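You operate a simulated robot arm through the tools that you are given. There is no shell and no other tool. Be economical: measure what you need, move in short steps, check, and stop when the job is done.

Carry out the task below with a simulated two-armed robot. There is one attempt and no reset: what you move stays moved.

TASK
Move the spare pack from the green drier into the open blue drier.
Fine: hold each drier while you turn its cap; both caps back on tight.

The check looks at the end state, three seconds after you hand in, the way a careful person would. Anything else that was tipped, shoved, dropped, spilled or broken makes it a failure. Lids that push on must go on centred and level and be pressed home; caps that screw on are set level and turned clockwise until they are tight.

THE ROBOT
Two 7-joint arms with two-finger grippers on one trunk, on a base that drives. Base frame: it is fixed to the floor where the robot stands at the start and does not move with it; the origin is under the middle of the robot, x ahead of it, y to its left, z up; the surface under the hand at the start is at about z = 850. Lengths are in mm, angles in rad, forces in N, time in s.
The left shoulder is at the start at [73, 216, 1143], the right one opposite. With the tool pointing down near the work surface each hand reaches from about 300 to 820 mm from the robot's upright axis, wherever it stands, measured 20 degrees to its own side. Places, roughly: top of the plywood table [700, 200, 800]. Payload 3.18 kg a hand.
The TCP of each hand is the grasp point between the finger pads, 30 mm short of the fingertips. In the tool frame z runs along the fingers and y along their closing line. The gripper opens to 144 mm. The gripper's body begins 103 mm behind the TCP.
Orientation is that of the tool frame in the base frame, as a unit quaternion [w, x, y, z]. With the fingers straight down and closing along the base's y, the tool's x points along the base's -x, its y along +y and its z along -z.

THE INTERFACE
- The arms move only by the tool nudge_tool. It takes "left_plan", "right_plan" or both (then of equal length, played together; a hand with none holds still); each is a list of rows, each a list of 3 entries, a list of its own where there are three numbers: the gripper command, from -1 (fully open) to 1 (shut), values between in proportion, then the shift along the tool's x, y, z in units of 30 mm (1.0 is 30 mm), then the turn, a rotation vector about the tool's x, y, z in units of 6 degrees (1.0 is 6 degrees). In form: [[jaw, [tx, ty, tz], [ax, ay, az]], ...]. A call has 1 to 20 rows; each row shifts and turns the commanded pose from where the row before left it, along the tool's axes as they then stand. A call with a number of a shift or a turn outside -1 to 1 is refused whole. A row lasts 0.2 s, in which the tool goes at most 50 mm and 0.15 rad; a call with a longer step from one row to the next is refused whole, and so is a gripper value outside its range. Where a pose cannot be reached the arm comes as near as it can. A force on the tool above 40 N (or 10 N above the force at the start of the call, whichever is more), or a blocked arm, ends the call early, and 0.2 s more pass. The fingers move at their own pace and stop on an object; they squeeze with about 20 N. The grip force told is the motor's: it shows also when the fingers shut on nothing. Time passes only in rows, and 0.2 s behind the last, so rows that do not move let the fingers close. It gives the time, the measured TCP pose, the force on the tool (base axes), the opening and the grip force at its end, in the units of the frame above (readings bear some noise), with the torque about the TCP (base axes, N m) and any sound that the robot's microphone picked up.
- Cameras (640 x 400 px; columns grow to the right, rows downward): "scene" is now at [156.4, -5.1, 1309.1]; the picture's right is [0.08, -1.00, 0.00], its down [-0.63, -0.05, -0.77] and it looks along [0.77, 0.06, -0.63] (base axes); focal length 214 px, centre (320, 200). "left" rides on the left gripper at [76, -16, -143] in its tool frame; the picture's right is [0.21, 0.98, 0.00], its down [-0.84, 0.18, -0.51] and it looks along [-0.50, 0.11, 0.86] (tool axes); focal length 218 px, centre (320, 200). "right" rides on the right gripper at [76, 16, -143] in its tool frame; the picture's right is [-0.21, 0.98, 0.00], its down [-0.84, -0.18, -0.51] and it looks along [-0.50, -0.11, 0.86] (tool axes); focal length 218 px, centre (320, 200). There is no depth. A picture from a camera that has moved, and an enlarged one, comes with that camera's place and axes in the base frame and with its lens. The place of the scene camera against the robot may be out by one fixed shift of up to 25 mm in any direction.
- capture(camera): a new picture of that camera. It takes no simulated time.
- slide_trunk(by): slides the trunk up (or, below 0, down) by that many mm; the arms and the scene camera ride with it, the base frame stays. It gives what a move gives, with no picture.
- roll_base(legs): drives the robot by 1 to 6 legs, each [ahead, left, turn to the left] in mm, mm and rad, along the robot's own axes; the way and the turn of a leg run together, so that a leg with both is an arc; at most 1500 mm and 3.142 rad a leg. The arms and the cameras ride along, it lands a little off, and it stops where it bumps. It gives what a move gives.
- pan_tilt(pan, tilt): turns the head with the scene camera to pan (to the left, within 1.396 rad either way) and tilt (down, from -0.506 to 1.204), counted from straight ahead of the robot. It gives what a move gives.
- enlarge(camera, box): a new picture of the part [left, top, right, bottom] of that camera's present view, enlarged. It takes no simulated time.
- hand_in(): hands the job in; it is judged then, once.

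Work in short steps. Places have to be worked out from the pictures, the camera data and where the tool is seen: move nearer, look again, correct. Check each grasp and each placing, and mend what went wrong. You have 120 turns and 100 pictures in all, those below and enlarged ones among them. Open the grippers and draw the arms clear of the work before you hand the job in, unless the task says otherwise; then end with one line.

The tools are called after "Call:" as name(argument=value, ...) on one line, values as JSON. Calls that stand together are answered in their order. nudge_tool: Moves the arms, as the interface text tells. Its arguments: {"type":"object","properties":{"left_plan":{"type":"array"},"right_plan":{"type":"array"}},"required":[]} The other tools are called the same way: slide_trunk (by) slides the trunk up or down; roll_base (legs) drives the base; pan_tilt (pan, tilt) turns the head that bears the scene camera; capture (camera) takes a picture; enlarge (camera, box) takes an enlarged picture of a part of a camera's view; hand_in () hands the job in.

At the start:

```text
t: 0.0
left_position: [317.9, 273.8, 1184.2]
left_tcp_rot: [-0.001, -0.002, 1.0, -0.001]
left_contact_force: [0.1, 0.3, 1.0]
left_wrist_torque: [-0.03, -0.02, 0.02]
left_gripper_width: 144.2
left_grip_force: 0.0
right_position: [335.1, -73.0, 1186.2]
right_tcp_rot: [-0.001, 0.0, 1.0, 0.0]
right_contact_force: [0.2, -0.3, -0.5]
right_wrist_torque: [0.02, -0.03, -0.01]
right_gripper_width: 143.8
right_grip_force: 0.1
trunk travel left (down, up): [-225.0, 144.0]
robot x, y, heading: [1.3, -0.0, 0.002]
head pan, tilt: [0.077, 0.686]
```

scene: 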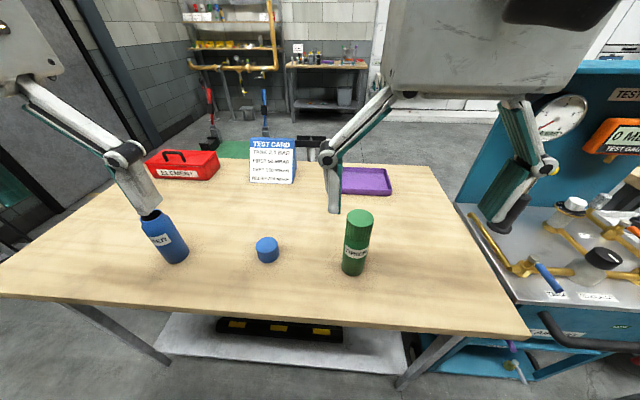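
right: 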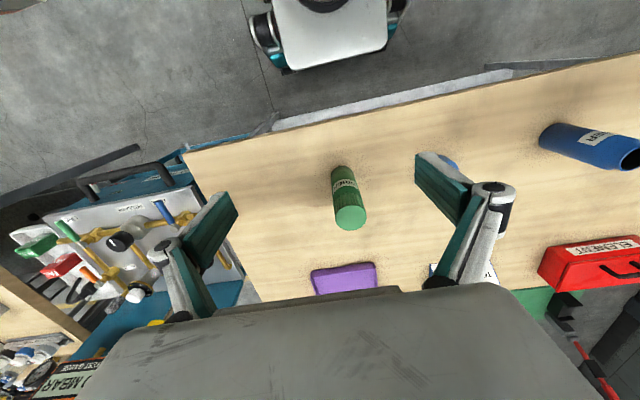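
left: 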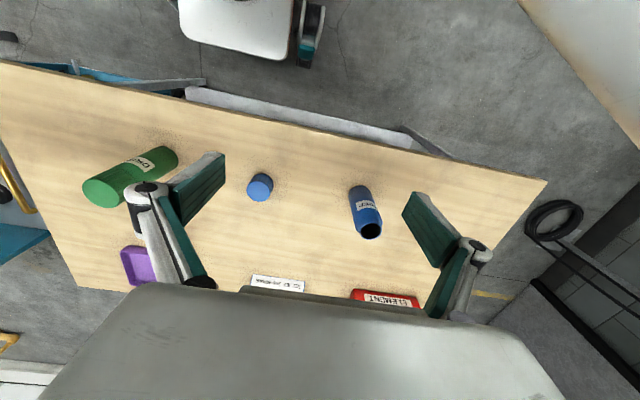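

I'll look closer at the driers, the loose cap and the test card before moving.

Call:
enlarge(camera="scene", box=[120, 180, 400, 300])

Call:
enlarge(camera="scene", box=[140, 120, 400, 220])

Call:
enlarge(camera="left", box=[60, 120, 460, 300])

```text
2.29 times, centred on (260, 240) of scene
camera zoom: at [156.4, -5.1, 1309.1], right [0.08, -1.0, 0.0], down [-0.63, -0.05, -0.77], along [0.77, 0.06, -0.63], focal length 490 px, centre (457, 109)
```

zoom: 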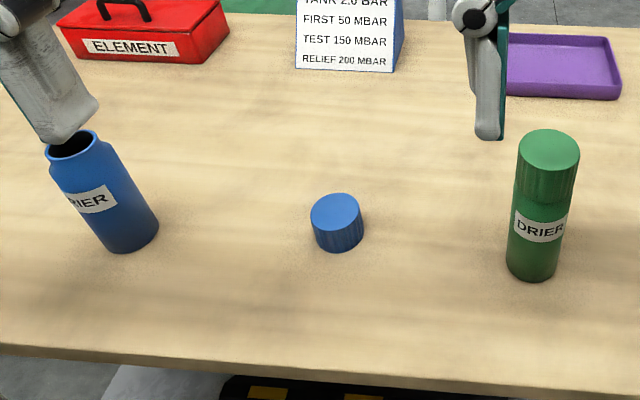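

```text
2.46 times, centred on (270, 170) of scene
camera zoom: at [156.4, -5.1, 1309.1], right [0.08, -1.0, 0.0], down [-0.63, -0.05, -0.77], along [0.77, 0.06, -0.63], focal length 528 px, centre (443, 274)
```

zoom: 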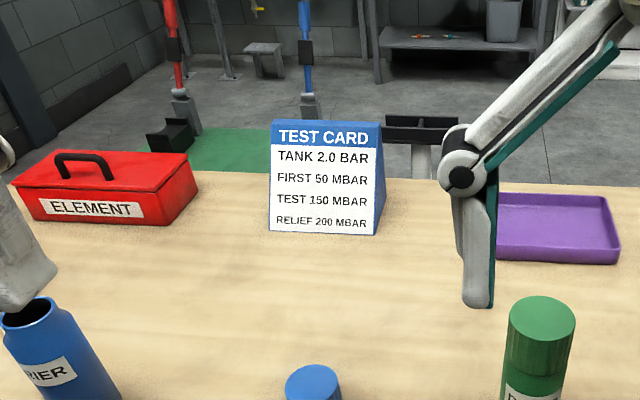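

```text
1.60 times, centred on (260, 210) of left
camera zoom: at [240.1, 258.1, 1328.8], right [-0.21, 0.98, 0.0], down [0.84, 0.18, 0.51], along [0.49, 0.11, -0.86], focal length 349 px, centre (416, 184)
```

zoom: 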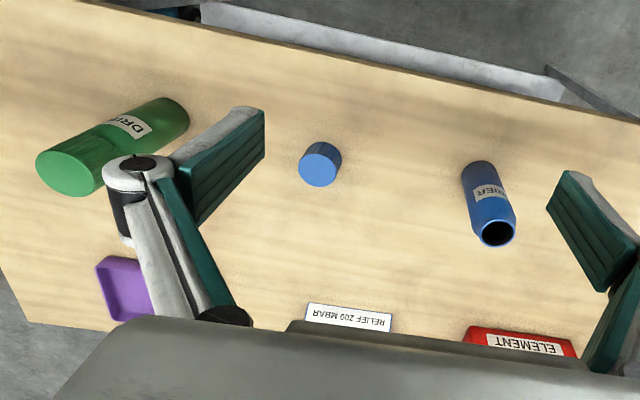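

Triangulating: green drier at about (488,-65), top z≈1000; blue mouth at about (490,420), z≈968; loose cap at about (510,166), top z≈854, table ≈800. I'll shift the base 180 mm to the left so both driers are reachable by both arms.

Call:
roll_base(legs=[[0, 180, 0]])

```text
t: 2.2
left_position: [317.1, 451.7, 1185.6]
left_tcp_rot: [-0.001, 0.0, 1.0, -0.001]
left_contact_force: [-0.3, 0.9, 0.0]
left_wrist_torque: [-0.03, 0.0, 0.03]
left_gripper_width: 143.9
left_grip_force: 0.0
right_position: [335.9, 104.6, 1186.0]
right_tcp_rot: [0.0, 0.0, 1.0, 0.0]
right_contact_force: [-0.2, 0.4, 0.3]
right_wrist_torque: [-0.01, 0.05, -0.01]
right_gripper_width: 143.7
right_grip_force: 0.1
trunk travel left (down, up): [-225.0, 144.0]
robot x, y, heading: [-0.2, 182.9, -0.004]
head pan, tilt: [0.077, 0.686]
```

Moving the right hand out to the right side first, above the table, before turning it level.

Call:
nudge_tool(right_plan=[[-1, [-0.2, -1, 0], [0, 0, 0]], [-1, [-0.2, -1, 0], [0, 0, 0]], [-1, [-0.2, -1, 0], [0, 0, 0]], [-1, [-0.2, -1, 0], [0, 0, 0]], [-1, [-0.2, -1, 0], [0, 0, 0]], [-1, [-0.2, -1, 0], [0, 0, 0]], [-1, [0, -1, 0], [0, 0, 0]], [-1, [0, -1, 0], [0, 0, 0]], [-1, [0, -1, 0], [0, 0, 0]], [-1, [0, -1, 0], [0, 0, 0]], [-1, [0, -1, 0], [0, 0, 0]]])

Call:
nudge_tool(right_plan=[[-1, [0, 0, 0], [0, 0, 1]], [-1, [0, 0, 0], [0, 0, 1]], [-1, [0, 0, 0], [0, 0, 1]], [-1, [0, 0, 0], [0, 0, 1]], [-1, [0, 0, 0], [0, 0, 1]], [-1, [0, 0, 0], [0, 0, 1]], [-1, [0, 0, 0], [0, 0, 1]], [-1, [0, 0, 0], [0, 0, 1]], [-1, [0, 0, 0], [0, 0, 1]], [-1, [0, 0, 0], [0, 0, 1]], [-1, [0, 0, 0], [0, 0, 1]], [-1, [0, 0, 0], [0, 0, 1]], [-1, [0, 0, 0], [0, 0, 1]], [-1, [0, 0, 0], [0, 0, 1]], [-1, [0, 0, 0], [0, 0, 1]], [-1, [0, 0, 0], [0, 0, 1]], [-1, [0, 0, 0], [0, 0, 1]], [-1, [0, 0, 0], [0, 0, 1]], [-1, [0, 0, 0], [0, 0, 1]], [-1, [0, 0, 0], [0, 0, 1]]])

```text
t: 4.6
left_position: [317.4, 453.0, 1185.9]
left_tcp_rot: [-0.001, 0.0, 1.0, -0.001]
left_contact_force: [-1.4, 0.9, -0.7]
left_wrist_torque: [-0.02, -0.02, -0.01]
left_gripper_width: 144.1
left_grip_force: 0.2
right_position: [368.6, -156.0, 1186.6]
right_tcp_rot: [-0.001, 0.001, 1.0, 0.0]
right_contact_force: [-0.3, -0.1, -0.1]
right_wrist_torque: [-0.05, -0.06, 0.0]
right_gripper_width: 144.0
right_grip_force: 0.1
right hand out of reach, approached as far as the arm can: row 9, 10, 11
trunk travel left (down, up): [-225.0, 144.0]
robot x, y, heading: [2.6, 179.7, -0.001]
head pan, tilt: [0.077, 0.686]
```

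```text
t: 8.8
left_position: [316.7, 452.8, 1186.8]
left_tcp_rot: [-0.001, 0.0, 1.0, 0.0]
left_contact_force: [-0.7, 0.2, -0.4]
left_wrist_torque: [-0.02, -0.01, -0.02]
left_gripper_width: 144.2
left_grip_force: 0.1
right_position: [371.2, -155.8, 1184.3]
right_tcp_rot: [0.0, 0.867, 0.499, -0.001]
right_contact_force: [0.4, -0.3, -0.1]
right_wrist_torque: [-0.02, 0.02, 0.02]
right_gripper_width: 144.1
right_grip_force: 0.0
trunk travel left (down, up): [-225.0, 144.0]
robot x, y, heading: [-2.0, 176.4, 0.006]
head pan, tilt: [0.077, 0.686]
```

Roll worked. Now pitching the right hand up to about 15° below level (rotation about tool y).

Call:
nudge_tool(right_plan=[[-1, [0, 0, 0], [0, 1, 0]], [-1, [0, 0, 0], [0, 1, 0]], [-1, [0, 0, 0], [0, 1, 0]], [-1, [0, 0, 0], [0, 1, 0]], [-1, [0, 0, 0], [0, 1, 0]], [-1, [0, 0, 0], [0, 1, 0]], [-1, [0, 0, 0], [0, 1, 0]], [-1, [0, 0, 0], [0, 1, 0]], [-1, [0, 0, 0], [0, 1, 0]], [-1, [0, 0, 0], [0, 1, 0]], [-1, [0, 0, 0], [0, 1, 0]], [-1, [0, 0, 0], [0, 1, 0]], [-1, [0, 0, 0], [0, 0.5, 0]]])

```text
t: 11.6
left_position: [317.3, 452.3, 1186.1]
left_tcp_rot: [-0.001, 0.0, 1.0, -0.001]
left_contact_force: [-0.1, 0.8, 0.4]
left_wrist_torque: [-0.02, 0.0, 0.03]
left_gripper_width: 143.9
left_grip_force: 0.1
right_position: [371.1, -157.0, 1185.0]
right_tcp_rot: [-0.305, 0.687, 0.396, 0.528]
right_contact_force: [1.1, -0.4, 0.3]
right_wrist_torque: [-0.04, 0.0, -0.01]
right_gripper_width: 144.1
right_grip_force: 0.0
trunk travel left (down, up): [-225.0, 144.0]
robot x, y, heading: [2.3, 177.5, 0.001]
head pan, tilt: [0.077, 0.686]
```

Orientation is right. Lowering and shifting sideways to line up with the green drier, stopping ~110 mm short of it, z≈890.

Call:
nudge_tool(right_plan=[[-1, [-0.967, 0.18, 0.258], [0, 0, 0]], [-1, [-0.967, 0.18, 0.258], [0, 0, 0]], [-1, [-0.967, 0.18, 0.258], [0, 0, 0]], [-1, [-0.967, 0.18, 0.258], [0, 0, 0]], [-1, [-0.967, 0.18, 0.258], [0, 0, 0]], [-1, [-0.967, 0.18, 0.258], [0, 0, 0]], [-1, [-0.967, 0.18, 0.258], [0, 0, 0]], [-1, [-0.967, 0.18, 0.258], [0, 0, 0]], [-1, [-0.967, 0.18, 0.258], [0, 0, 0]], [-1, [-0.8, 0.18, 0.2], [0, 0, 0]]])

Call:
capture(camera="right")

Call:
capture(camera="scene")

```text
t: 13.8
left_position: [317.8, 453.0, 1186.2]
left_tcp_rot: [-0.001, 0.001, 1.0, -0.001]
left_contact_force: [-0.2, 0.3, 0.2]
left_wrist_torque: [0.0, 0.03, -0.01]
left_gripper_width: 143.8
left_grip_force: 0.0
right_position: [418.6, -184.6, 888.3]
right_tcp_rot: [-0.304, 0.688, 0.396, 0.526]
right_contact_force: [0.6, 0.6, 0.4]
right_wrist_torque: [-0.01, 0.02, 0.0]
right_gripper_width: 143.9
right_grip_force: 0.0
trunk travel left (down, up): [-225.0, 144.0]
robot x, y, heading: [1.3, 178.4, 0.001]
head pan, tilt: [0.077, 0.686]
```

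```text
93 pictures are left
camera right: at [371.7, -294.2, 999.9], right [0.82, -0.54, -0.2], down [-0.51, -0.52, -0.68], along [0.26, 0.66, -0.7], focal length 218 px, centre (320, 200)
```

right: 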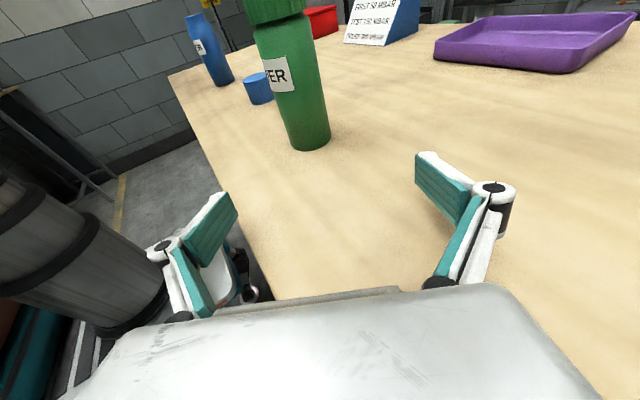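

```text
92 pictures are left
camera scene: at [156.8, 172.7, 1309.0], right [0.08, -1.0, 0.0], down [-0.63, -0.05, -0.77], along [0.77, 0.06, -0.63], focal length 214 px, centre (320, 200)
```

scene: 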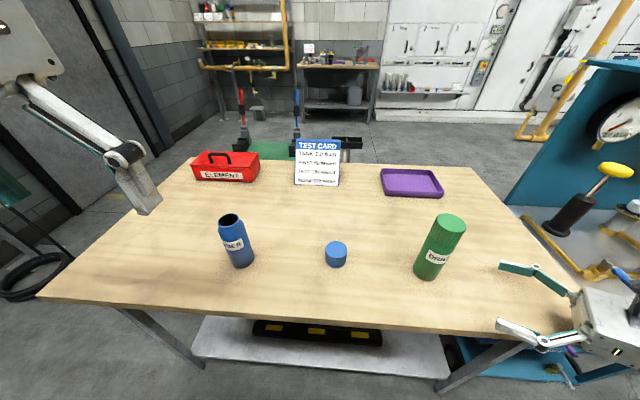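

Hand-camera triangulation puts the table nearer z≈850 and the green drier at about (479,-50), top ≈1022. I'll correct sideways, rise a bit and approach halfway, then look.

Call:
nudge_tool(right_plan=[[-1, [0.33, -0.25, 0.7], [0, 0, 0]], [-1, [0.33, -0.25, 0.7], [0, 0, 0]], [-1, [0.33, 0, 0.7], [0, 0, 0]]])

Call:
capture(camera="right")

```text
t: 14.6
left_position: [317.7, 451.5, 1186.3]
left_tcp_rot: [-0.001, -0.001, 1.0, -0.002]
left_contact_force: [0.2, -0.2, -0.5]
left_wrist_torque: [-0.02, 0.0, 0.02]
left_gripper_width: 144.3
left_grip_force: 0.1
right_position: [439.3, -116.5, 901.1]
right_tcp_rot: [-0.304, 0.689, 0.396, 0.526]
right_contact_force: [0.3, -1.1, -0.3]
right_wrist_torque: [-0.03, 0.01, 0.01]
right_gripper_width: 143.7
right_grip_force: 0.1
trunk travel left (down, up): [-225.0, 144.0]
robot x, y, heading: [-0.7, 177.7, -0.003]
head pan, tilt: [0.077, 0.686]
```

```text
91 pictures are left
camera right: at [393.1, -226.8, 1012.4], right [0.82, -0.54, -0.2], down [-0.51, -0.52, -0.68], along [0.26, 0.66, -0.7], focal length 218 px, centre (320, 200)
```

right: 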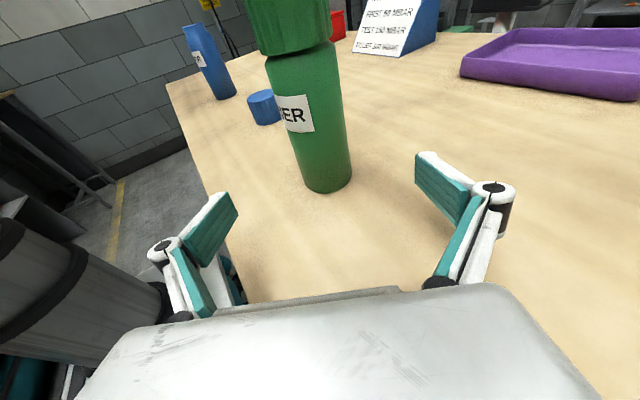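

Aligned: axis ~77 mm ahead. Advancing level and closing on the body.

Call:
nudge_tool(right_plan=[[-1, [0.22, 0.02, 0.83], [0, 0, 0]], [-1, [0.22, 0.02, 0.83], [0, 0, 0]], [-1, [0.22, 0, 0.83], [0, 0, 0]], [0, [0, 0, 0], [0, 0, 0]]])

Call:
capture(camera="right")

Call:
capture(camera="scene")

```text
t: 15.6
left_position: [316.8, 451.7, 1186.6]
left_tcp_rot: [-0.001, 0.0, 1.0, 0.0]
left_contact_force: [-1.3, -0.5, 0.1]
left_wrist_torque: [0.03, -0.02, 0.01]
left_gripper_width: 144.1
left_grip_force: 0.0
right_position: [476.8, -51.8, 899.9]
right_tcp_rot: [-0.304, 0.688, 0.395, 0.527]
right_contact_force: [0.3, -0.3, 0.3]
right_wrist_torque: [-0.01, -0.02, -0.01]
right_gripper_width: 71.8
right_grip_force: 0.0
trunk travel left (down, up): [-225.0, 144.0]
robot x, y, heading: [-2.5, 178.6, -0.005]
head pan, tilt: [0.077, 0.686]
```

```text
90 pictures are left
camera right: at [431.9, -161.7, 1012.3], right [0.82, -0.54, -0.2], down [-0.51, -0.52, -0.68], along [0.26, 0.66, -0.7], focal length 218 px, centre (320, 200)
```

right: 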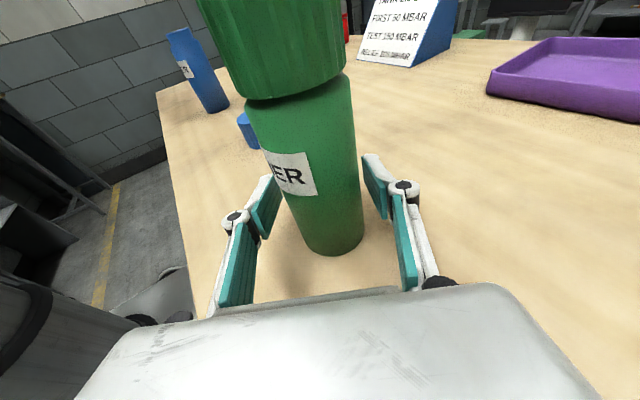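

```text
89 pictures are left
camera scene: at [156.0, 172.8, 1309.2], right [0.08, -1.0, 0.0], down [-0.63, -0.05, -0.77], along [0.77, 0.06, -0.63], focal length 214 px, centre (320, 200)
```

scene: 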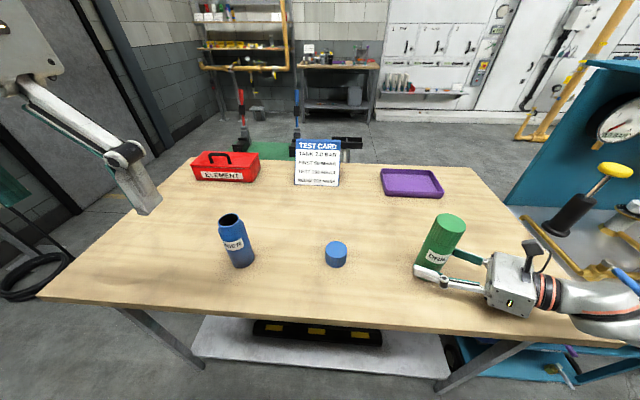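

The drier sits between the pads. Closing the right hand on it.

Call:
nudge_tool(right_plan=[[0.3, [0, 0, 0], [0, 0, 0]], [0.6, [0, 0, 0], [0, 0, 0]], [1, [0, 0, 0], [0, 0, 0]]])

Call:
capture(camera="right")

```text
t: 16.4
left_position: [317.4, 451.9, 1186.1]
left_tcp_rot: [-0.001, 0.001, 1.0, -0.001]
left_contact_force: [0.0, 0.5, 0.2]
left_wrist_torque: [0.0, 0.02, 0.01]
left_gripper_width: 143.8
left_grip_force: 0.2
right_position: [478.2, -50.9, 901.5]
right_tcp_rot: [-0.304, 0.688, 0.396, 0.527]
right_contact_force: [2.5, 0.0, 0.8]
right_wrist_torque: [-0.03, -0.07, 0.03]
right_gripper_width: 52.2
right_grip_force: 20.0
trunk travel left (down, up): [-225.0, 144.0]
robot x, y, heading: [-0.8, 174.9, -0.0]
head pan, tilt: [0.077, 0.686]
```

```text
88 pictures are left
camera right: at [432.3, -161.8, 1012.2], right [0.82, -0.54, -0.2], down [-0.51, -0.52, -0.68], along [0.26, 0.66, -0.7], focal length 218 px, centre (320, 200)
```

right: 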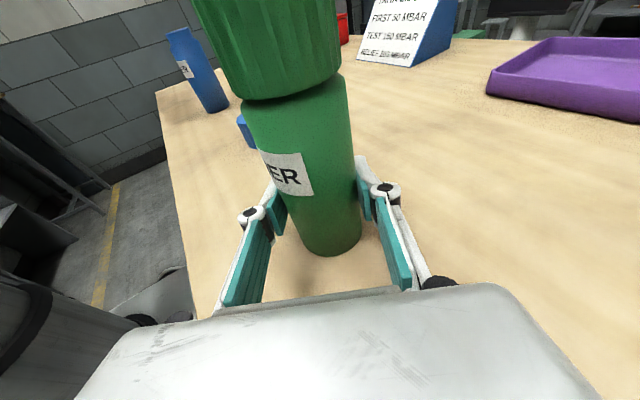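

Right hand holds the green drier (52 mm, 20 N). Bringing the left hand over the green cap, jaw partly open, then pre-rotating it so it has room to unscrew.

Call:
nudge_tool(left_plan=[[-0.4, [-0.31, -1, 0.1], [0, 0, 1]], [-0.4, [-0.31, -1, 0.1], [0, 0, 0]], [-0.4, [-0.31, -1, 0.1], [0, 0, 0]]])

Call:
capture(camera="left")

```text
t: 17.2
left_position: [338.8, 359.4, 1176.1]
left_tcp_rot: [-0.001, 0.053, 0.999, -0.001]
left_contact_force: [-0.2, 0.3, 0.2]
left_wrist_torque: [-0.04, -0.03, 0.03]
left_gripper_width: 100.6
left_grip_force: 0.0
right_position: [477.2, -51.8, 901.3]
right_tcp_rot: [-0.304, 0.688, 0.396, 0.527]
right_contact_force: [-1.6, -1.6, 0.3]
right_wrist_torque: [-0.07, 0.19, 0.07]
right_gripper_width: 52.6
right_grip_force: 19.9
trunk travel left (down, up): [-225.0, 144.0]
robot x, y, heading: [-0.8, 177.4, 0.0]
head pan, tilt: [0.077, 0.686]
```

```text
87 pictures are left
camera left: at [260.1, 352.2, 1319.0], right [-0.11, 0.99, 0.0], down [0.86, 0.09, 0.51], along [0.5, 0.05, -0.86], focal length 218 px, centre (320, 200)
```

left: 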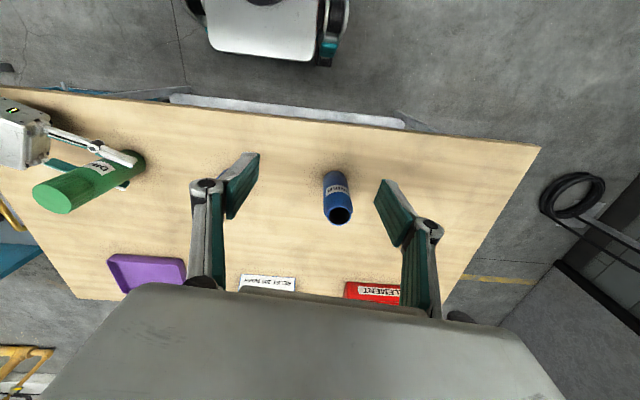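

On course. Continuing to above the green cap.

Call:
nudge_tool(left_plan=[[-0.4, [-0.43, -0.94, 0.13], [0, 0, 0]], [-0.4, [-0.43, -0.94, 0.13], [0, 0, 0]], [-0.4, [-0.43, -0.94, 0.13], [0, 0, 0]], [-0.4, [-0.43, -0.94, 0.13], [0, 0, 0]], [-0.4, [-0.43, -0.94, 0.13], [0, 0, 0]], [-0.4, [-0.43, -0.94, 0.13], [0, 0, 0]], [-0.4, [-0.43, -0.94, 0.13], [0, 0, 0]], [-0.4, [-0.43, -0.94, 0.13], [0, 0, 0]], [-0.4, [-0.43, -0.94, 0.13], [0, 0, 0]], [-0.4, [-0.43, -0.94, 0.13], [0, 0, 0]], [-0.4, [-0.43, -0.94, 0.13], [0, 0, 0]], [-0.4, [-0.43, -0.94, 0.13], [0, 0, 0]], [-0.4, [-0.43, -0.94, 0.13], [0, 0, 0]], [-0.4, [-0.43, -0.94, 0.13], [0, 0, 0]]])

Call:
nudge_tool(left_plan=[[-0.4, [0, 0, 0], [0, 0, 1]], [-0.4, [0, 0, 0], [0, 0, 1]], [-0.4, [0, 0, 0], [0, 0, 1]], [-0.4, [0, 0, 0], [0, 0, 1]], [-0.4, [0, 0, 0], [0, 0, 1]], [-0.4, [0, 0, 0], [0, 0, 1]], [-0.4, [0, 0, 0], [0, 0, 1]], [-0.4, [0, 0, 0], [0, 0, 1]], [-0.4, [0, 0, 0], [0, 0, 1]], [-0.4, [0, 0, 0], [0, 0, 1]], [-0.4, [0, 0, 0], [0, 0, 1]], [-0.4, [0, 0, 0], [0, 0, 1]], [-0.4, [0, 0, 0], [0, 0, 1]], [-0.4, [0, 0, 0], [0, 0, 1]], [-0.4, [0, 0, 0], [0, 0, 1]], [-0.4, [0, 0, 0], [0, 0, 1]], [-0.4, [0, 0, 0], [0, 0, 1]], [-0.4, [0, 0, 0], [0, 0, 1]], [-0.4, [0, 0, 0], [0, 0, 1]]])

Call:
capture(camera="left")

Call:
capture(camera="scene")

```text
t: 20.0
left_position: [530.2, 53.8, 1199.0]
left_tcp_rot: [0.011, -0.021, 0.997, -0.073]
left_contact_force: [-0.3, 0.2, 0.0]
left_wrist_torque: [0.0, -0.02, 0.02]
left_gripper_width: 100.7
left_grip_force: 0.0
left hand out of reach, approached as far as the arm can: row 13, 14
right_position: [478.0, -50.8, 901.2]
right_tcp_rot: [-0.305, 0.688, 0.395, 0.527]
right_contact_force: [1.2, 0.5, 0.3]
right_wrist_torque: [0.19, 0.01, -0.05]
right_gripper_width: 52.1
right_grip_force: 19.7
trunk travel left (down, up): [-225.0, 144.0]
robot x, y, heading: [0.7, 176.0, 0.003]
head pan, tilt: [0.077, 0.686]
stopped in row 14 (left hand): the arm was blocked; the commanded pose is now the measured one
```

```text
t: 24.0
left_position: [530.5, 55.5, 1198.9]
left_tcp_rot: [0.021, 0.133, 0.988, -0.071]
left_contact_force: [-0.1, -0.3, -0.1]
left_wrist_torque: [-0.01, 0.0, 0.01]
left_gripper_width: 100.8
left_grip_force: 0.0
left hand out of reach, approached as far as the arm can: row 4, 5, 6, 7, 8, 9, 10, 11, 12, 13, 14, 15, 16, 17, 18, 19
right_position: [478.1, -50.7, 899.7]
right_tcp_rot: [-0.305, 0.688, 0.396, 0.526]
right_contact_force: [-1.1, 0.4, 3.1]
right_wrist_torque: [0.09, 0.12, 0.04]
right_gripper_width: 52.1
right_grip_force: 20.4
trunk travel left (down, up): [-225.0, 144.0]
robot x, y, heading: [0.4, 181.1, 0.001]
head pan, tilt: [0.077, 0.686]
```

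```text
86 pictures are left
camera left: at [448.7, 80.4, 1337.8], right [0.06, 0.99, -0.14], down [0.85, 0.03, 0.53], along [0.53, -0.15, -0.84], focal length 218 px, centre (320, 200)
```

left: 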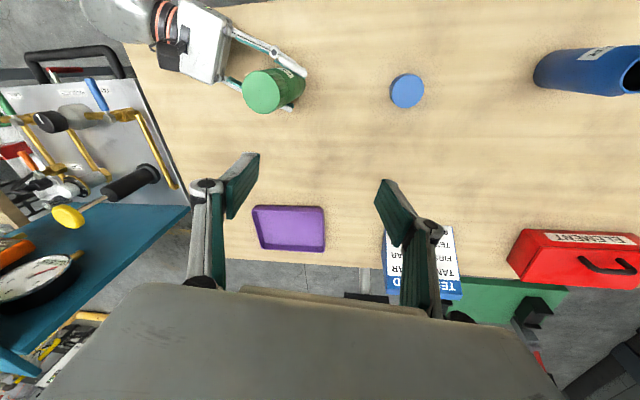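

```text
85 pictures are left
camera scene: at [156.3, 173.3, 1309.1], right [0.08, -1.0, 0.0], down [-0.63, -0.05, -0.77], along [0.77, 0.06, -0.63], focal length 214 px, centre (320, 200)
```

scene: 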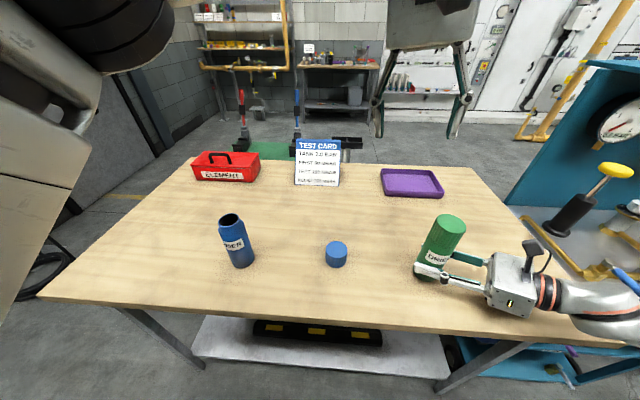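

The left arm is at its reach limit here, so this base position is poor for it. I'll let go of the green drier, back the right hand off and up, then drive back to the right.

Call:
nudge_tool(right_plan=[[0, [0, 0, 0], [0, 0, 0]], [-1, [0, 0, 0], [0, 0, 0]], [-1, [0, 0, 0], [0, 0, 0]], [-1, [-0.2, 0, -0.8], [0, 0, 0]], [-1, [-0.2, 0, -0.8], [0, 0, 0]], [-1, [-0.25, 0, -0.95], [0, 0, 0]], [-1, [-0.25, 0, -0.95], [0, 0, 0]], [-1, [-0.25, 0, -0.95], [0, 0, 0]], [-1, [0.967, 0, -0.258], [0, 0, 0]], [-1, [0.967, 0, -0.258], [0, 0, 0]], [-1, [0.967, 0, -0.258], [0, 0, 0]], [-1, [0.967, 0, -0.258], [0, 0, 0]], [-1, [0.967, 0, -0.258], [0, 0, 0]], [-1, [0.967, 0, -0.258], [0, 0, 0]], [-1, [0.967, 0, -0.258], [0, 0, 0]], [-1, [0.967, 0, -0.258], [0, 0, 0]], [-1, [0.967, 0, -0.258], [0, 0, 0]]])

Call:
capture(camera="scene")

```text
t: 27.6
left_position: [530.7, 55.2, 1197.8]
left_tcp_rot: [0.022, 0.134, 0.988, -0.071]
left_contact_force: [-0.8, 0.2, 0.2]
left_wrist_torque: [-0.01, -0.04, 0.0]
left_gripper_width: 100.4
left_grip_force: 0.1
right_position: [408.1, -171.0, 1172.3]
right_tcp_rot: [-0.305, 0.688, 0.396, 0.526]
right_contact_force: [0.1, -0.5, 0.0]
right_wrist_torque: [-0.01, 0.01, -0.03]
right_gripper_width: 143.6
right_grip_force: 0.0
trunk travel left (down, up): [-225.0, 144.0]
robot x, y, heading: [3.1, 175.4, -0.002]
head pan, tilt: [0.077, 0.686]
```

```text
84 pictures are left
camera scene: at [156.3, 173.3, 1309.1], right [0.08, -1.0, 0.0], down [-0.63, -0.05, -0.77], along [0.77, 0.06, -0.63], focal length 214 px, centre (320, 200)
```

scene: 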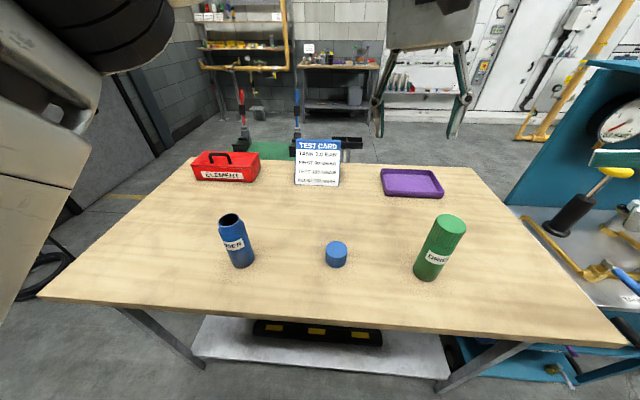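

Green drier stands unmoved. Raising the trunk for more overhead reach and driving back right.

Call:
slide_trunk(by=90)

Call:
roll_base(legs=[[0, -165, 0]])

```text
t: 28.9
left_position: [511.0, 57.2, 1336.6]
left_tcp_rot: [0.062, 0.133, 0.986, -0.077]
left_contact_force: [-0.8, 0.5, -0.5]
left_wrist_torque: [0.02, 0.01, -0.01]
left_gripper_width: 100.8
left_grip_force: 0.0
right_position: [409.6, -170.2, 1261.6]
right_tcp_rot: [-0.305, 0.688, 0.396, 0.526]
right_contact_force: [-0.8, -0.4, 0.1]
right_wrist_torque: [0.03, -0.01, -0.01]
right_gripper_width: 144.0
right_grip_force: 0.1
trunk travel left (down, up): [-315.0, 54.0]
robot x, y, heading: [0.6, 182.7, 0.002]
head pan, tilt: [0.077, 0.686]
```

```text
t: 30.9
left_position: [513.8, -103.3, 1331.5]
left_tcp_rot: [0.06, 0.129, 0.987, -0.076]
left_contact_force: [-0.4, -0.5, -0.1]
left_wrist_torque: [0.0, 0.03, -0.02]
left_gripper_width: 100.7
left_grip_force: 0.1
right_position: [409.9, -332.5, 1262.2]
right_tcp_rot: [-0.306, 0.687, 0.397, 0.525]
right_contact_force: [-0.5, -1.0, 0.8]
right_wrist_torque: [0.02, -0.01, 0.05]
right_gripper_width: 144.0
right_grip_force: 0.0
trunk travel left (down, up): [-315.0, 54.0]
robot x, y, heading: [1.2, 17.5, -0.003]
head pan, tilt: [0.077, 0.686]
```

Left hand is a little tilted from the earlier limit. Moving it back left to comfortable reach, then I'll straighten it.

Call:
nudge_tool(left_plan=[[-0.4, [0.3, 1, 0.3], [0, 0, 0]], [-0.4, [0.3, 1, 0.3], [0, 0, 0]], [-0.4, [0.3, 1, 0.3], [0, 0, 0]], [-0.4, [0.3, 1, 0.3], [0, 0, 0]], [-0.4, [0.3, 1, 0.3], [0, 0, 0]], [-0.4, [0.3, 1, 0.3], [0, 0, 0]]])

```text
t: 32.3
left_position: [513.2, 73.9, 1249.9]
left_tcp_rot: [0.06, 0.13, 0.987, -0.077]
left_contact_force: [1.0, -0.5, 0.2]
left_wrist_torque: [-0.04, 0.04, 0.01]
left_gripper_width: 100.7
left_grip_force: 0.0
right_position: [410.6, -331.2, 1262.7]
right_tcp_rot: [-0.305, 0.688, 0.397, 0.526]
right_contact_force: [0.5, 1.1, -0.6]
right_wrist_torque: [-0.03, 0.01, 0.02]
right_gripper_width: 144.0
right_grip_force: 0.0
trunk travel left (down, up): [-315.0, 54.0]
robot x, y, heading: [1.0, 18.0, 0.005]
head pan, tilt: [0.077, 0.686]
```

Straightening the left hand (about 11° tilt) and pre-rotating it for unscrewing.

Call:
nudge_tool(left_plan=[[-0.4, [0, 0, 0], [-0.64, 0.665, 0]], [-0.4, [0, 0, 0], [-0.64, 0.665, 0]], [-0.4, [0, 0, 0], [0, 0, 1]], [-0.4, [0, 0, 0], [0, 0, 1]], [-0.4, [0, 0, 0], [0, 0, 1]], [-0.4, [0, 0, 0], [0, 0, 1]], [-0.4, [0, 0, 0], [0, 0, 1]], [-0.4, [0, 0, 0], [0, 0, 1]], [-0.4, [0, 0, 0], [0, 0, 1]], [-0.4, [0, 0, 0], [0, 0, 1]], [-0.4, [0, 0, 0], [0, 0, 1]], [-0.4, [0, 0, 0], [0, 0, 1]], [-0.4, [0, 0, 0], [0, 0, 1]], [-0.4, [0, 0, 0], [0, 0, 1]], [-0.4, [0, 0, 0], [0, 0, 1]], [-0.4, [0, 0, 0], [0, 0, 1]], [-0.4, [0, 0, 0], [0, 0, 1]], [-0.4, [0, 0, 0], [0, 0, 0.7]]])

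```text
t: 36.1
left_position: [513.7, 72.7, 1249.6]
left_tcp_rot: [0.0, 0.13, 0.992, -0.001]
left_contact_force: [0.2, 0.9, 0.0]
left_wrist_torque: [-0.03, 0.02, -0.02]
left_gripper_width: 101.0
left_grip_force: 0.1
left hand out of reach, approached as far as the arm can: row 3, 4, 5, 6, 7, 8, 9, 10, 11, 12, 13, 14, 15, 16, 17, 18
right_position: [410.5, -332.9, 1264.4]
right_tcp_rot: [-0.305, 0.688, 0.397, 0.525]
right_contact_force: [0.4, 0.0, -0.4]
right_wrist_torque: [-0.01, -0.02, -0.01]
right_gripper_width: 144.2
right_grip_force: 0.1
trunk travel left (down, up): [-315.0, 54.0]
robot x, y, heading: [1.7, 15.4, 0.006]
head pan, tilt: [0.077, 0.686]
```

Positive roll is limited for the left wrist at this pose; unscrewing goes the negative way, which is fine. Moving above the green cap.

Call:
nudge_tool(left_plan=[[-0.4, [0.02, -0.87, 0.8], [0, 0, 0]], [-0.4, [0.02, -0.87, 0.8], [0, 0, 0]], [-0.4, [0.02, -0.87, 0.8], [0, 0, 0]], [-0.4, [0.02, -0.87, 0.8], [0, 0, 0]], [-0.4, [0.02, -0.87, 0.8], [0, 0, 0]]])

Call:
capture(camera="left")

```text
t: 37.3
left_position: [478.8, -54.9, 1126.3]
left_tcp_rot: [0.0, 0.132, 0.991, -0.001]
left_contact_force: [0.4, -1.0, 0.7]
left_wrist_torque: [0.02, 0.02, 0.03]
left_gripper_width: 100.8
left_grip_force: 0.0
right_position: [410.8, -334.2, 1261.7]
right_tcp_rot: [-0.306, 0.687, 0.397, 0.526]
right_contact_force: [0.1, 0.1, -0.8]
right_wrist_torque: [0.01, 0.03, 0.05]
right_gripper_width: 143.9
right_grip_force: 0.0
trunk travel left (down, up): [-315.0, 54.0]
robot x, y, heading: [2.6, 15.9, 0.003]
head pan, tilt: [0.077, 0.686]
```

```text
83 pictures are left
camera left: at [400.8, -50.2, 1269.0], right [0.05, 1.0, 0.0], down [0.86, -0.04, 0.51], along [0.51, -0.03, -0.86], focal length 218 px, centre (320, 200)
```

left: 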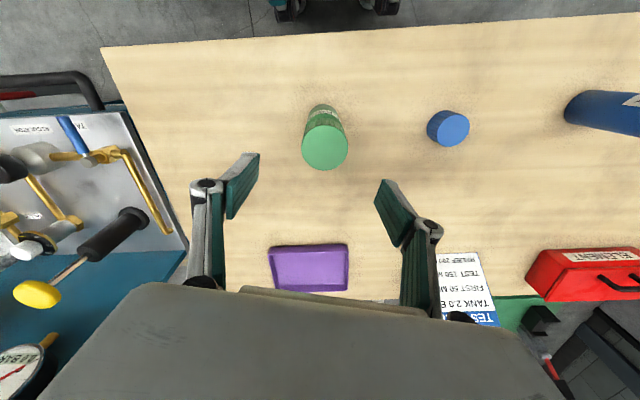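

Left hand is centred over the green cap. Now bringing the right hand back in beside the drier, lowering to z≈900, ~140 mm short.

Call:
nudge_tool(right_plan=[[-1, [-0.772, -0.46, 0.99], [0, 0, 0]], [-1, [-0.772, -0.46, 0.99], [0, 0, 0]], [-1, [-0.772, -0.46, 0.99], [0, 0, 0]], [-1, [-0.772, -0.46, 0.99], [0, 0, 0]], [-1, [-0.772, -0.46, 0.99], [0, 0, 0]], [-1, [-0.772, -0.46, 0.99], [0, 0, 0]], [-1, [-0.967, 0, 0.258], [0, 0, 0]], [-1, [-0.967, 0, 0.258], [0, 0, 0]], [-1, [-0.967, 0, 0.258], [0, 0, 0]], [-1, [-0.967, 0, 0.258], [0, 0, 0]], [-1, [-0.967, 0, 0.258], [0, 0, 0]], [-1, [-0.967, 0, 0.258], [0, 0, 0]]])

Call:
capture(camera="right")

```text
t: 39.9
left_position: [478.5, -53.5, 1127.3]
left_tcp_rot: [0.0, 0.133, 0.991, -0.001]
left_contact_force: [-0.9, 0.7, -0.1]
left_wrist_torque: [-0.01, 0.0, 0.01]
left_gripper_width: 101.0
left_grip_force: 0.1
right_position: [408.9, -177.4, 899.5]
right_tcp_rot: [-0.306, 0.687, 0.397, 0.526]
right_contact_force: [-0.2, -0.2, 0.5]
right_wrist_torque: [-0.01, 0.02, 0.01]
right_gripper_width: 143.9
right_grip_force: 0.0
right hand out of reach, approached as far as the arm can: row 6
trunk travel left (down, up): [-315.0, 54.0]
robot x, y, heading: [-1.5, 15.2, 0.004]
head pan, tilt: [0.077, 0.686]
```

```text
82 pictures are left
camera right: at [363.5, -287.0, 1010.4], right [0.82, -0.53, -0.2], down [-0.51, -0.52, -0.68], along [0.26, 0.66, -0.7], focal length 218 px, centre (320, 200)
```

right: 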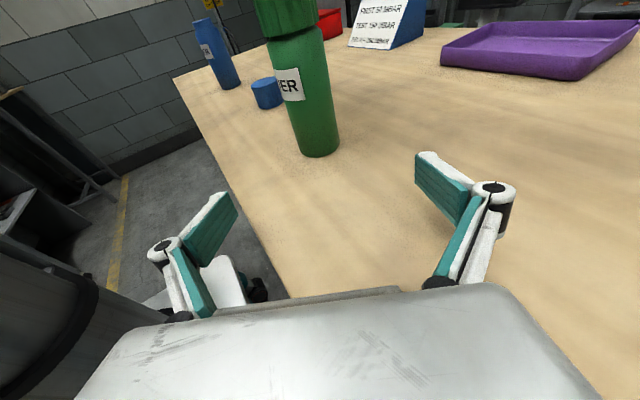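

Lined up. Advancing and closing on the body again.

Call:
nudge_tool(right_plan=[[-1, [0.244, -0.024, 0.916], [0, 0, 0]], [-1, [0.244, -0.024, 0.916], [0, 0, 0]], [-1, [0.244, -0.024, 0.916], [0, 0, 0]], [-1, [0.244, -0.024, 0.916], [0, 0, 0]], [-1, [0.244, -0.024, 0.916], [0, 0, 0]], [0, [0, 0, 0], [0, 0, 0]], [0.3, [0, 0, 0], [0, 0, 0]], [1, [0, 0, 0], [0, 0, 0]], [1, [0, 0, 0], [0, 0, 0]]])

Call:
capture(camera="right")

Call:
capture(camera="left")

```text
t: 41.9
left_position: [479.6, -53.9, 1126.9]
left_tcp_rot: [-0.001, 0.131, 0.991, -0.001]
left_contact_force: [-0.5, 0.6, -0.1]
left_wrist_torque: [-0.06, -0.01, 0.02]
left_gripper_width: 100.8
left_grip_force: 0.1
right_position: [480.4, -51.1, 900.6]
right_tcp_rot: [-0.306, 0.687, 0.397, 0.526]
right_contact_force: [-1.0, -0.3, 0.8]
right_wrist_torque: [0.07, 0.06, -0.01]
right_gripper_width: 51.9
right_grip_force: 19.9
trunk travel left (down, up): [-315.0, 54.0]
robot x, y, heading: [2.8, 18.9, -0.001]
head pan, tilt: [0.077, 0.686]
```

```text
81 pictures are left
camera right: at [434.8, -160.3, 1011.1], right [0.82, -0.53, -0.2], down [-0.51, -0.52, -0.68], along [0.26, 0.66, -0.7], focal length 218 px, centre (320, 200)
```

right: 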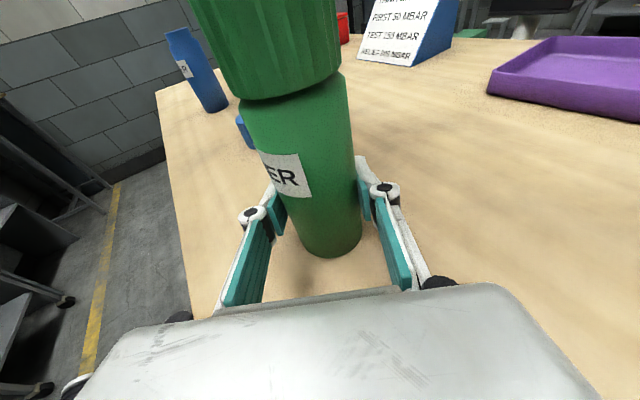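

```text
80 pictures are left
camera left: at [400.6, -48.8, 1269.5], right [0.05, 1.0, 0.0], down [0.86, -0.04, 0.51], along [0.51, -0.03, -0.86], focal length 218 px, centre (320, 200)
```

left: 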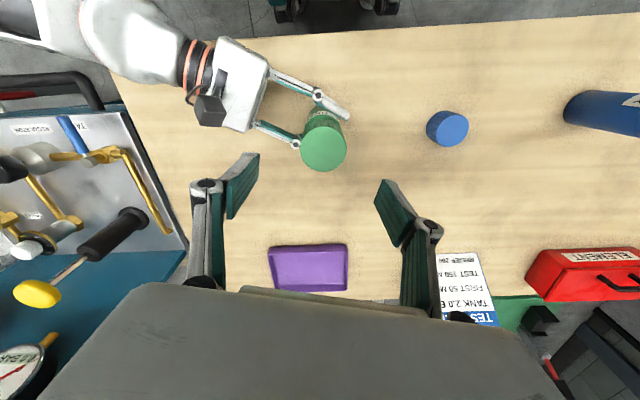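

Green drier held again at (478,-51). Lowering the left hand around its cap partway and checking.

Call:
nudge_tool(left_plan=[[-0.4, [0, 0.08, 0.9], [0, 0, 0]], [-0.4, [0, 0, 0.9], [0, 0, 0]], [-0.4, [0, 0, 0.9], [0, 0, 0]], [-0.4, [0, 0, 0.8], [0, 0, 0]]])

Call:
capture(camera="left")

Call:
capture(camera="scene")

Call:
capture(camera="right")

```text
t: 42.9
left_position: [476.8, -51.3, 1021.8]
left_tcp_rot: [-0.001, 0.132, 0.991, -0.001]
left_contact_force: [-0.8, -0.6, -0.4]
left_wrist_torque: [-0.01, 0.0, 0.03]
left_gripper_width: 100.8
left_grip_force: 0.1
right_position: [479.6, -50.2, 899.8]
right_tcp_rot: [-0.306, 0.687, 0.397, 0.526]
right_contact_force: [-0.5, 0.0, -0.4]
right_wrist_torque: [0.03, 0.05, 0.04]
right_gripper_width: 51.6
right_grip_force: 20.0
trunk travel left (down, up): [-315.0, 54.0]
robot x, y, heading: [3.4, 15.5, 0.002]
head pan, tilt: [0.077, 0.686]
```

```text
79 pictures are left
camera left: at [398.7, -46.2, 1164.4], right [0.05, 1.0, 0.0], down [0.86, -0.04, 0.51], along [0.51, -0.03, -0.86], focal length 218 px, centre (320, 200)
```

left: 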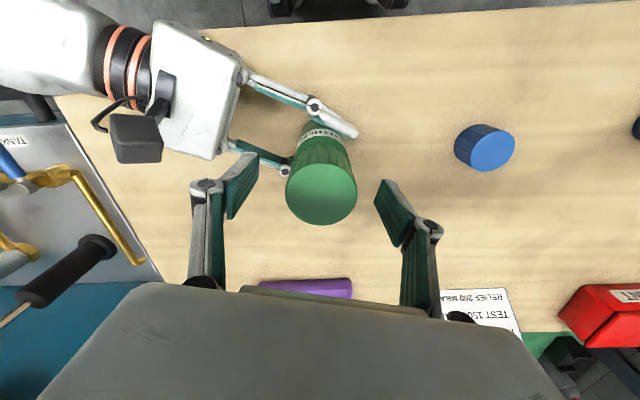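

```text
78 pictures are left
camera scene: at [121.4, 10.1, 1401.6], right [0.08, -1.0, 0.0], down [-0.63, -0.05, -0.77], along [0.77, 0.06, -0.63], focal length 214 px, centre (320, 200)
```

scene: 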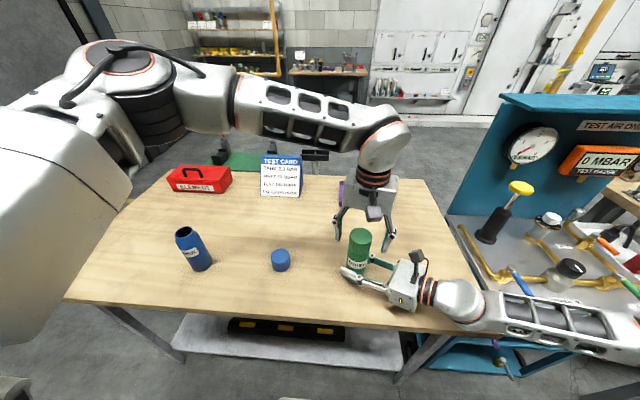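

```text
77 pictures are left
camera right: at [434.9, -160.4, 1011.1], right [0.82, -0.53, -0.2], down [-0.51, -0.52, -0.68], along [0.26, 0.66, -0.7], focal length 218 px, centre (320, 200)
```

right: 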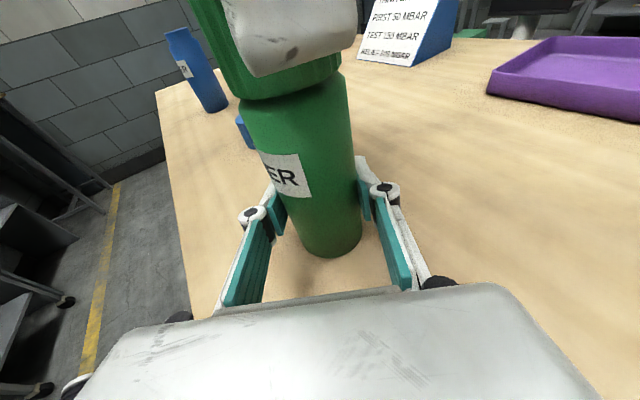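

Cap top ≈1013, diameter ≈57 mm, centred. Lowering 20 mm and closing the left hand on the cap.

Call:
nudge_tool(left_plan=[[-0.4, [-0.05, 0, 0.65], [0, 0, 0]], [0, [0, 0, 0], [0, 0, 0]], [0.5, [0, 0, 0], [0, 0, 0]], [1, [0, 0, 0], [0, 0, 0]]])

Call:
capture(camera="right")

Call:
capture(camera="left")

```text
t: 43.9
left_position: [479.2, -50.9, 1003.2]
left_tcp_rot: [-0.001, 0.131, 0.991, -0.001]
left_contact_force: [2.1, 5.3, 3.5]
left_wrist_torque: [0.34, -0.23, -0.27]
left_gripper_width: 54.4
left_grip_force: 20.0
right_position: [479.8, -50.9, 899.9]
right_tcp_rot: [-0.305, 0.687, 0.397, 0.526]
right_contact_force: [-0.6, -6.4, -0.5]
right_wrist_torque: [0.16, 0.04, 0.3]
right_gripper_width: 51.6
right_grip_force: 20.4
trunk travel left (down, up): [-315.0, 54.0]
robot x, y, heading: [0.7, 14.8, 0.0]
head pan, tilt: [0.077, 0.686]
```

```text
76 pictures are left
camera right: at [434.9, -160.6, 1011.3], right [0.82, -0.54, -0.2], down [-0.51, -0.52, -0.68], along [0.26, 0.66, -0.7], focal length 218 px, centre (320, 200)
```

right: 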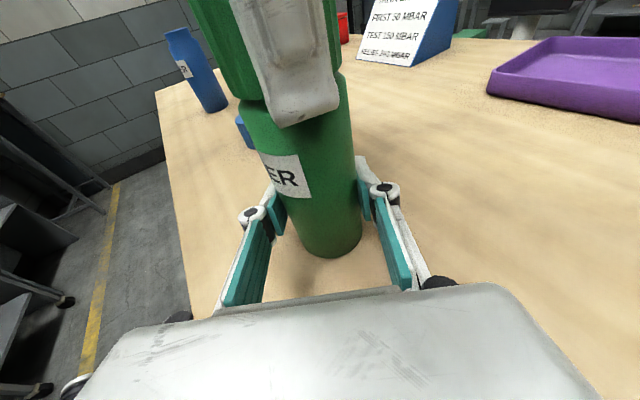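

```text
75 pictures are left
camera left: at [400.3, -46.2, 1145.9], right [0.05, 1.0, 0.0], down [0.86, -0.04, 0.51], along [0.51, -0.03, -0.86], focal length 218 px, centre (320, 200)
```

left: 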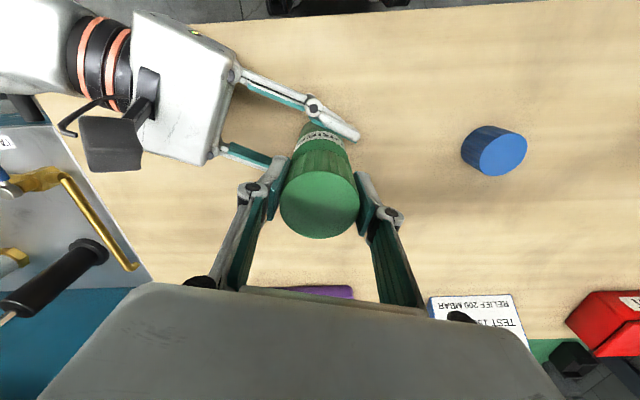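

Both grips firm. Turning the cap counter-clockwise 36° as a first test.

Call:
nudge_tool(left_plan=[[1, [0, 0, 0], [0, 0, -1]], [1, [0, 0, 0], [0, 0, -1]], [1, [0, 0, 0], [0, 0, -1]], [1, [0, 0, 0], [0, 0, -1]], [1, [0, 0, 0], [0, 0, -1]], [1, [0, 0, 0], [0, 0, -1]]])

Call:
capture(camera="right")

```text
t: 45.3
left_position: [479.6, -50.4, 1003.8]
left_tcp_rot: [0.0, -0.182, 0.983, -0.001]
left_contact_force: [0.8, 0.2, 2.0]
left_wrist_torque: [-0.02, 0.03, -0.87]
left_gripper_width: 51.9
left_grip_force: 19.8
right_position: [478.8, -50.1, 900.3]
right_tcp_rot: [-0.305, 0.687, 0.397, 0.526]
right_contact_force: [1.5, 2.4, 0.0]
right_wrist_torque: [-0.01, 0.07, 0.78]
right_gripper_width: 51.8
right_grip_force: 20.1
trunk travel left (down, up): [-315.0, 54.0]
robot x, y, heading: [-0.6, 16.5, 0.003]
head pan, tilt: [0.077, 0.686]
```

```text
74 pictures are left
camera right: at [434.8, -160.1, 1011.4], right [0.82, -0.53, -0.2], down [-0.51, -0.52, -0.68], along [0.26, 0.66, -0.7], focal length 218 px, centre (320, 200)
```

right: 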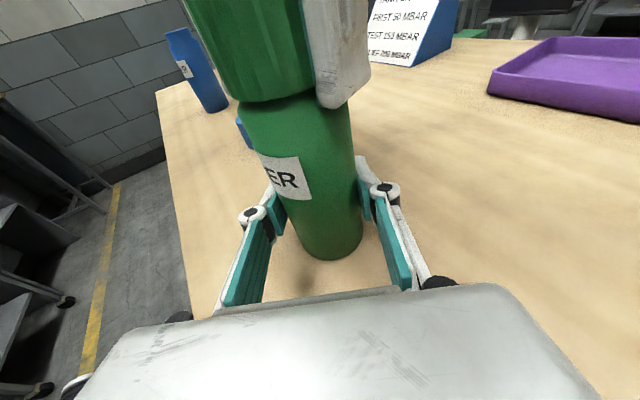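

Reaction torque 0.87 N·m is carried by both hands; the label hasn't moved. Continuing counter-clockwise and watching the torque.

Call:
nudge_tool(left_plan=[[1, [0, 0, 0], [0, 0, -1]], [1, [0, 0, 0], [0, 0, -1]], [1, [0, 0, 0], [0, 0, -1]], [1, [0, 0, 0], [0, 0, -1]], [1, [0, 0, 0], [0, 0, -1]], [1, [0, 0, 0], [0, 0, -1]], [1, [0, 0, 0], [0, 0, -1]], [1, [0, 0, 0], [0, 0, -1]], [1, [0, 0, 0], [0, 0, -1]], [1, [0, 0, 0], [0, 0, -1]]])

Call:
capture(camera="right")

Call:
capture(camera="left")

```text
t: 47.5
left_position: [479.1, -51.0, 1003.5]
left_tcp_rot: [-0.001, -0.65, 0.76, 0.0]
left_contact_force: [0.7, 0.1, -2.8]
left_wrist_torque: [-0.01, -0.07, -0.55]
left_gripper_width: 55.6
left_grip_force: 19.8
right_position: [479.2, -50.6, 899.7]
right_tcp_rot: [-0.306, 0.687, 0.397, 0.526]
right_contact_force: [-0.9, 0.9, -0.8]
right_wrist_torque: [0.03, 0.04, 0.56]
right_gripper_width: 51.3
right_grip_force: 20.2
trunk travel left (down, up): [-315.0, 54.0]
robot x, y, heading: [1.0, 15.5, 0.003]
head pan, tilt: [0.077, 0.686]
```

```text
73 pictures are left
camera right: at [434.8, -160.3, 1011.1], right [0.82, -0.53, -0.2], down [-0.51, -0.52, -0.68], along [0.26, 0.66, -0.7], focal length 218 px, centre (320, 200)
```

right: 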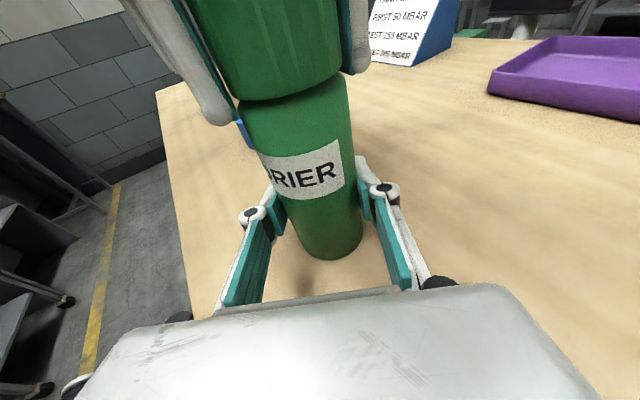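

```text
72 pictures are left
camera left: at [482.7, -128.0, 1146.3], right [-1.0, -0.05, 0.0], down [-0.05, 0.86, 0.51], along [-0.03, 0.51, -0.86], focal length 218 px, centre (320, 200)
```

left: 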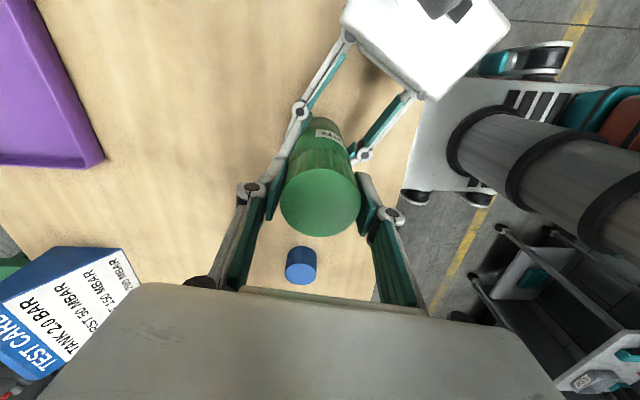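

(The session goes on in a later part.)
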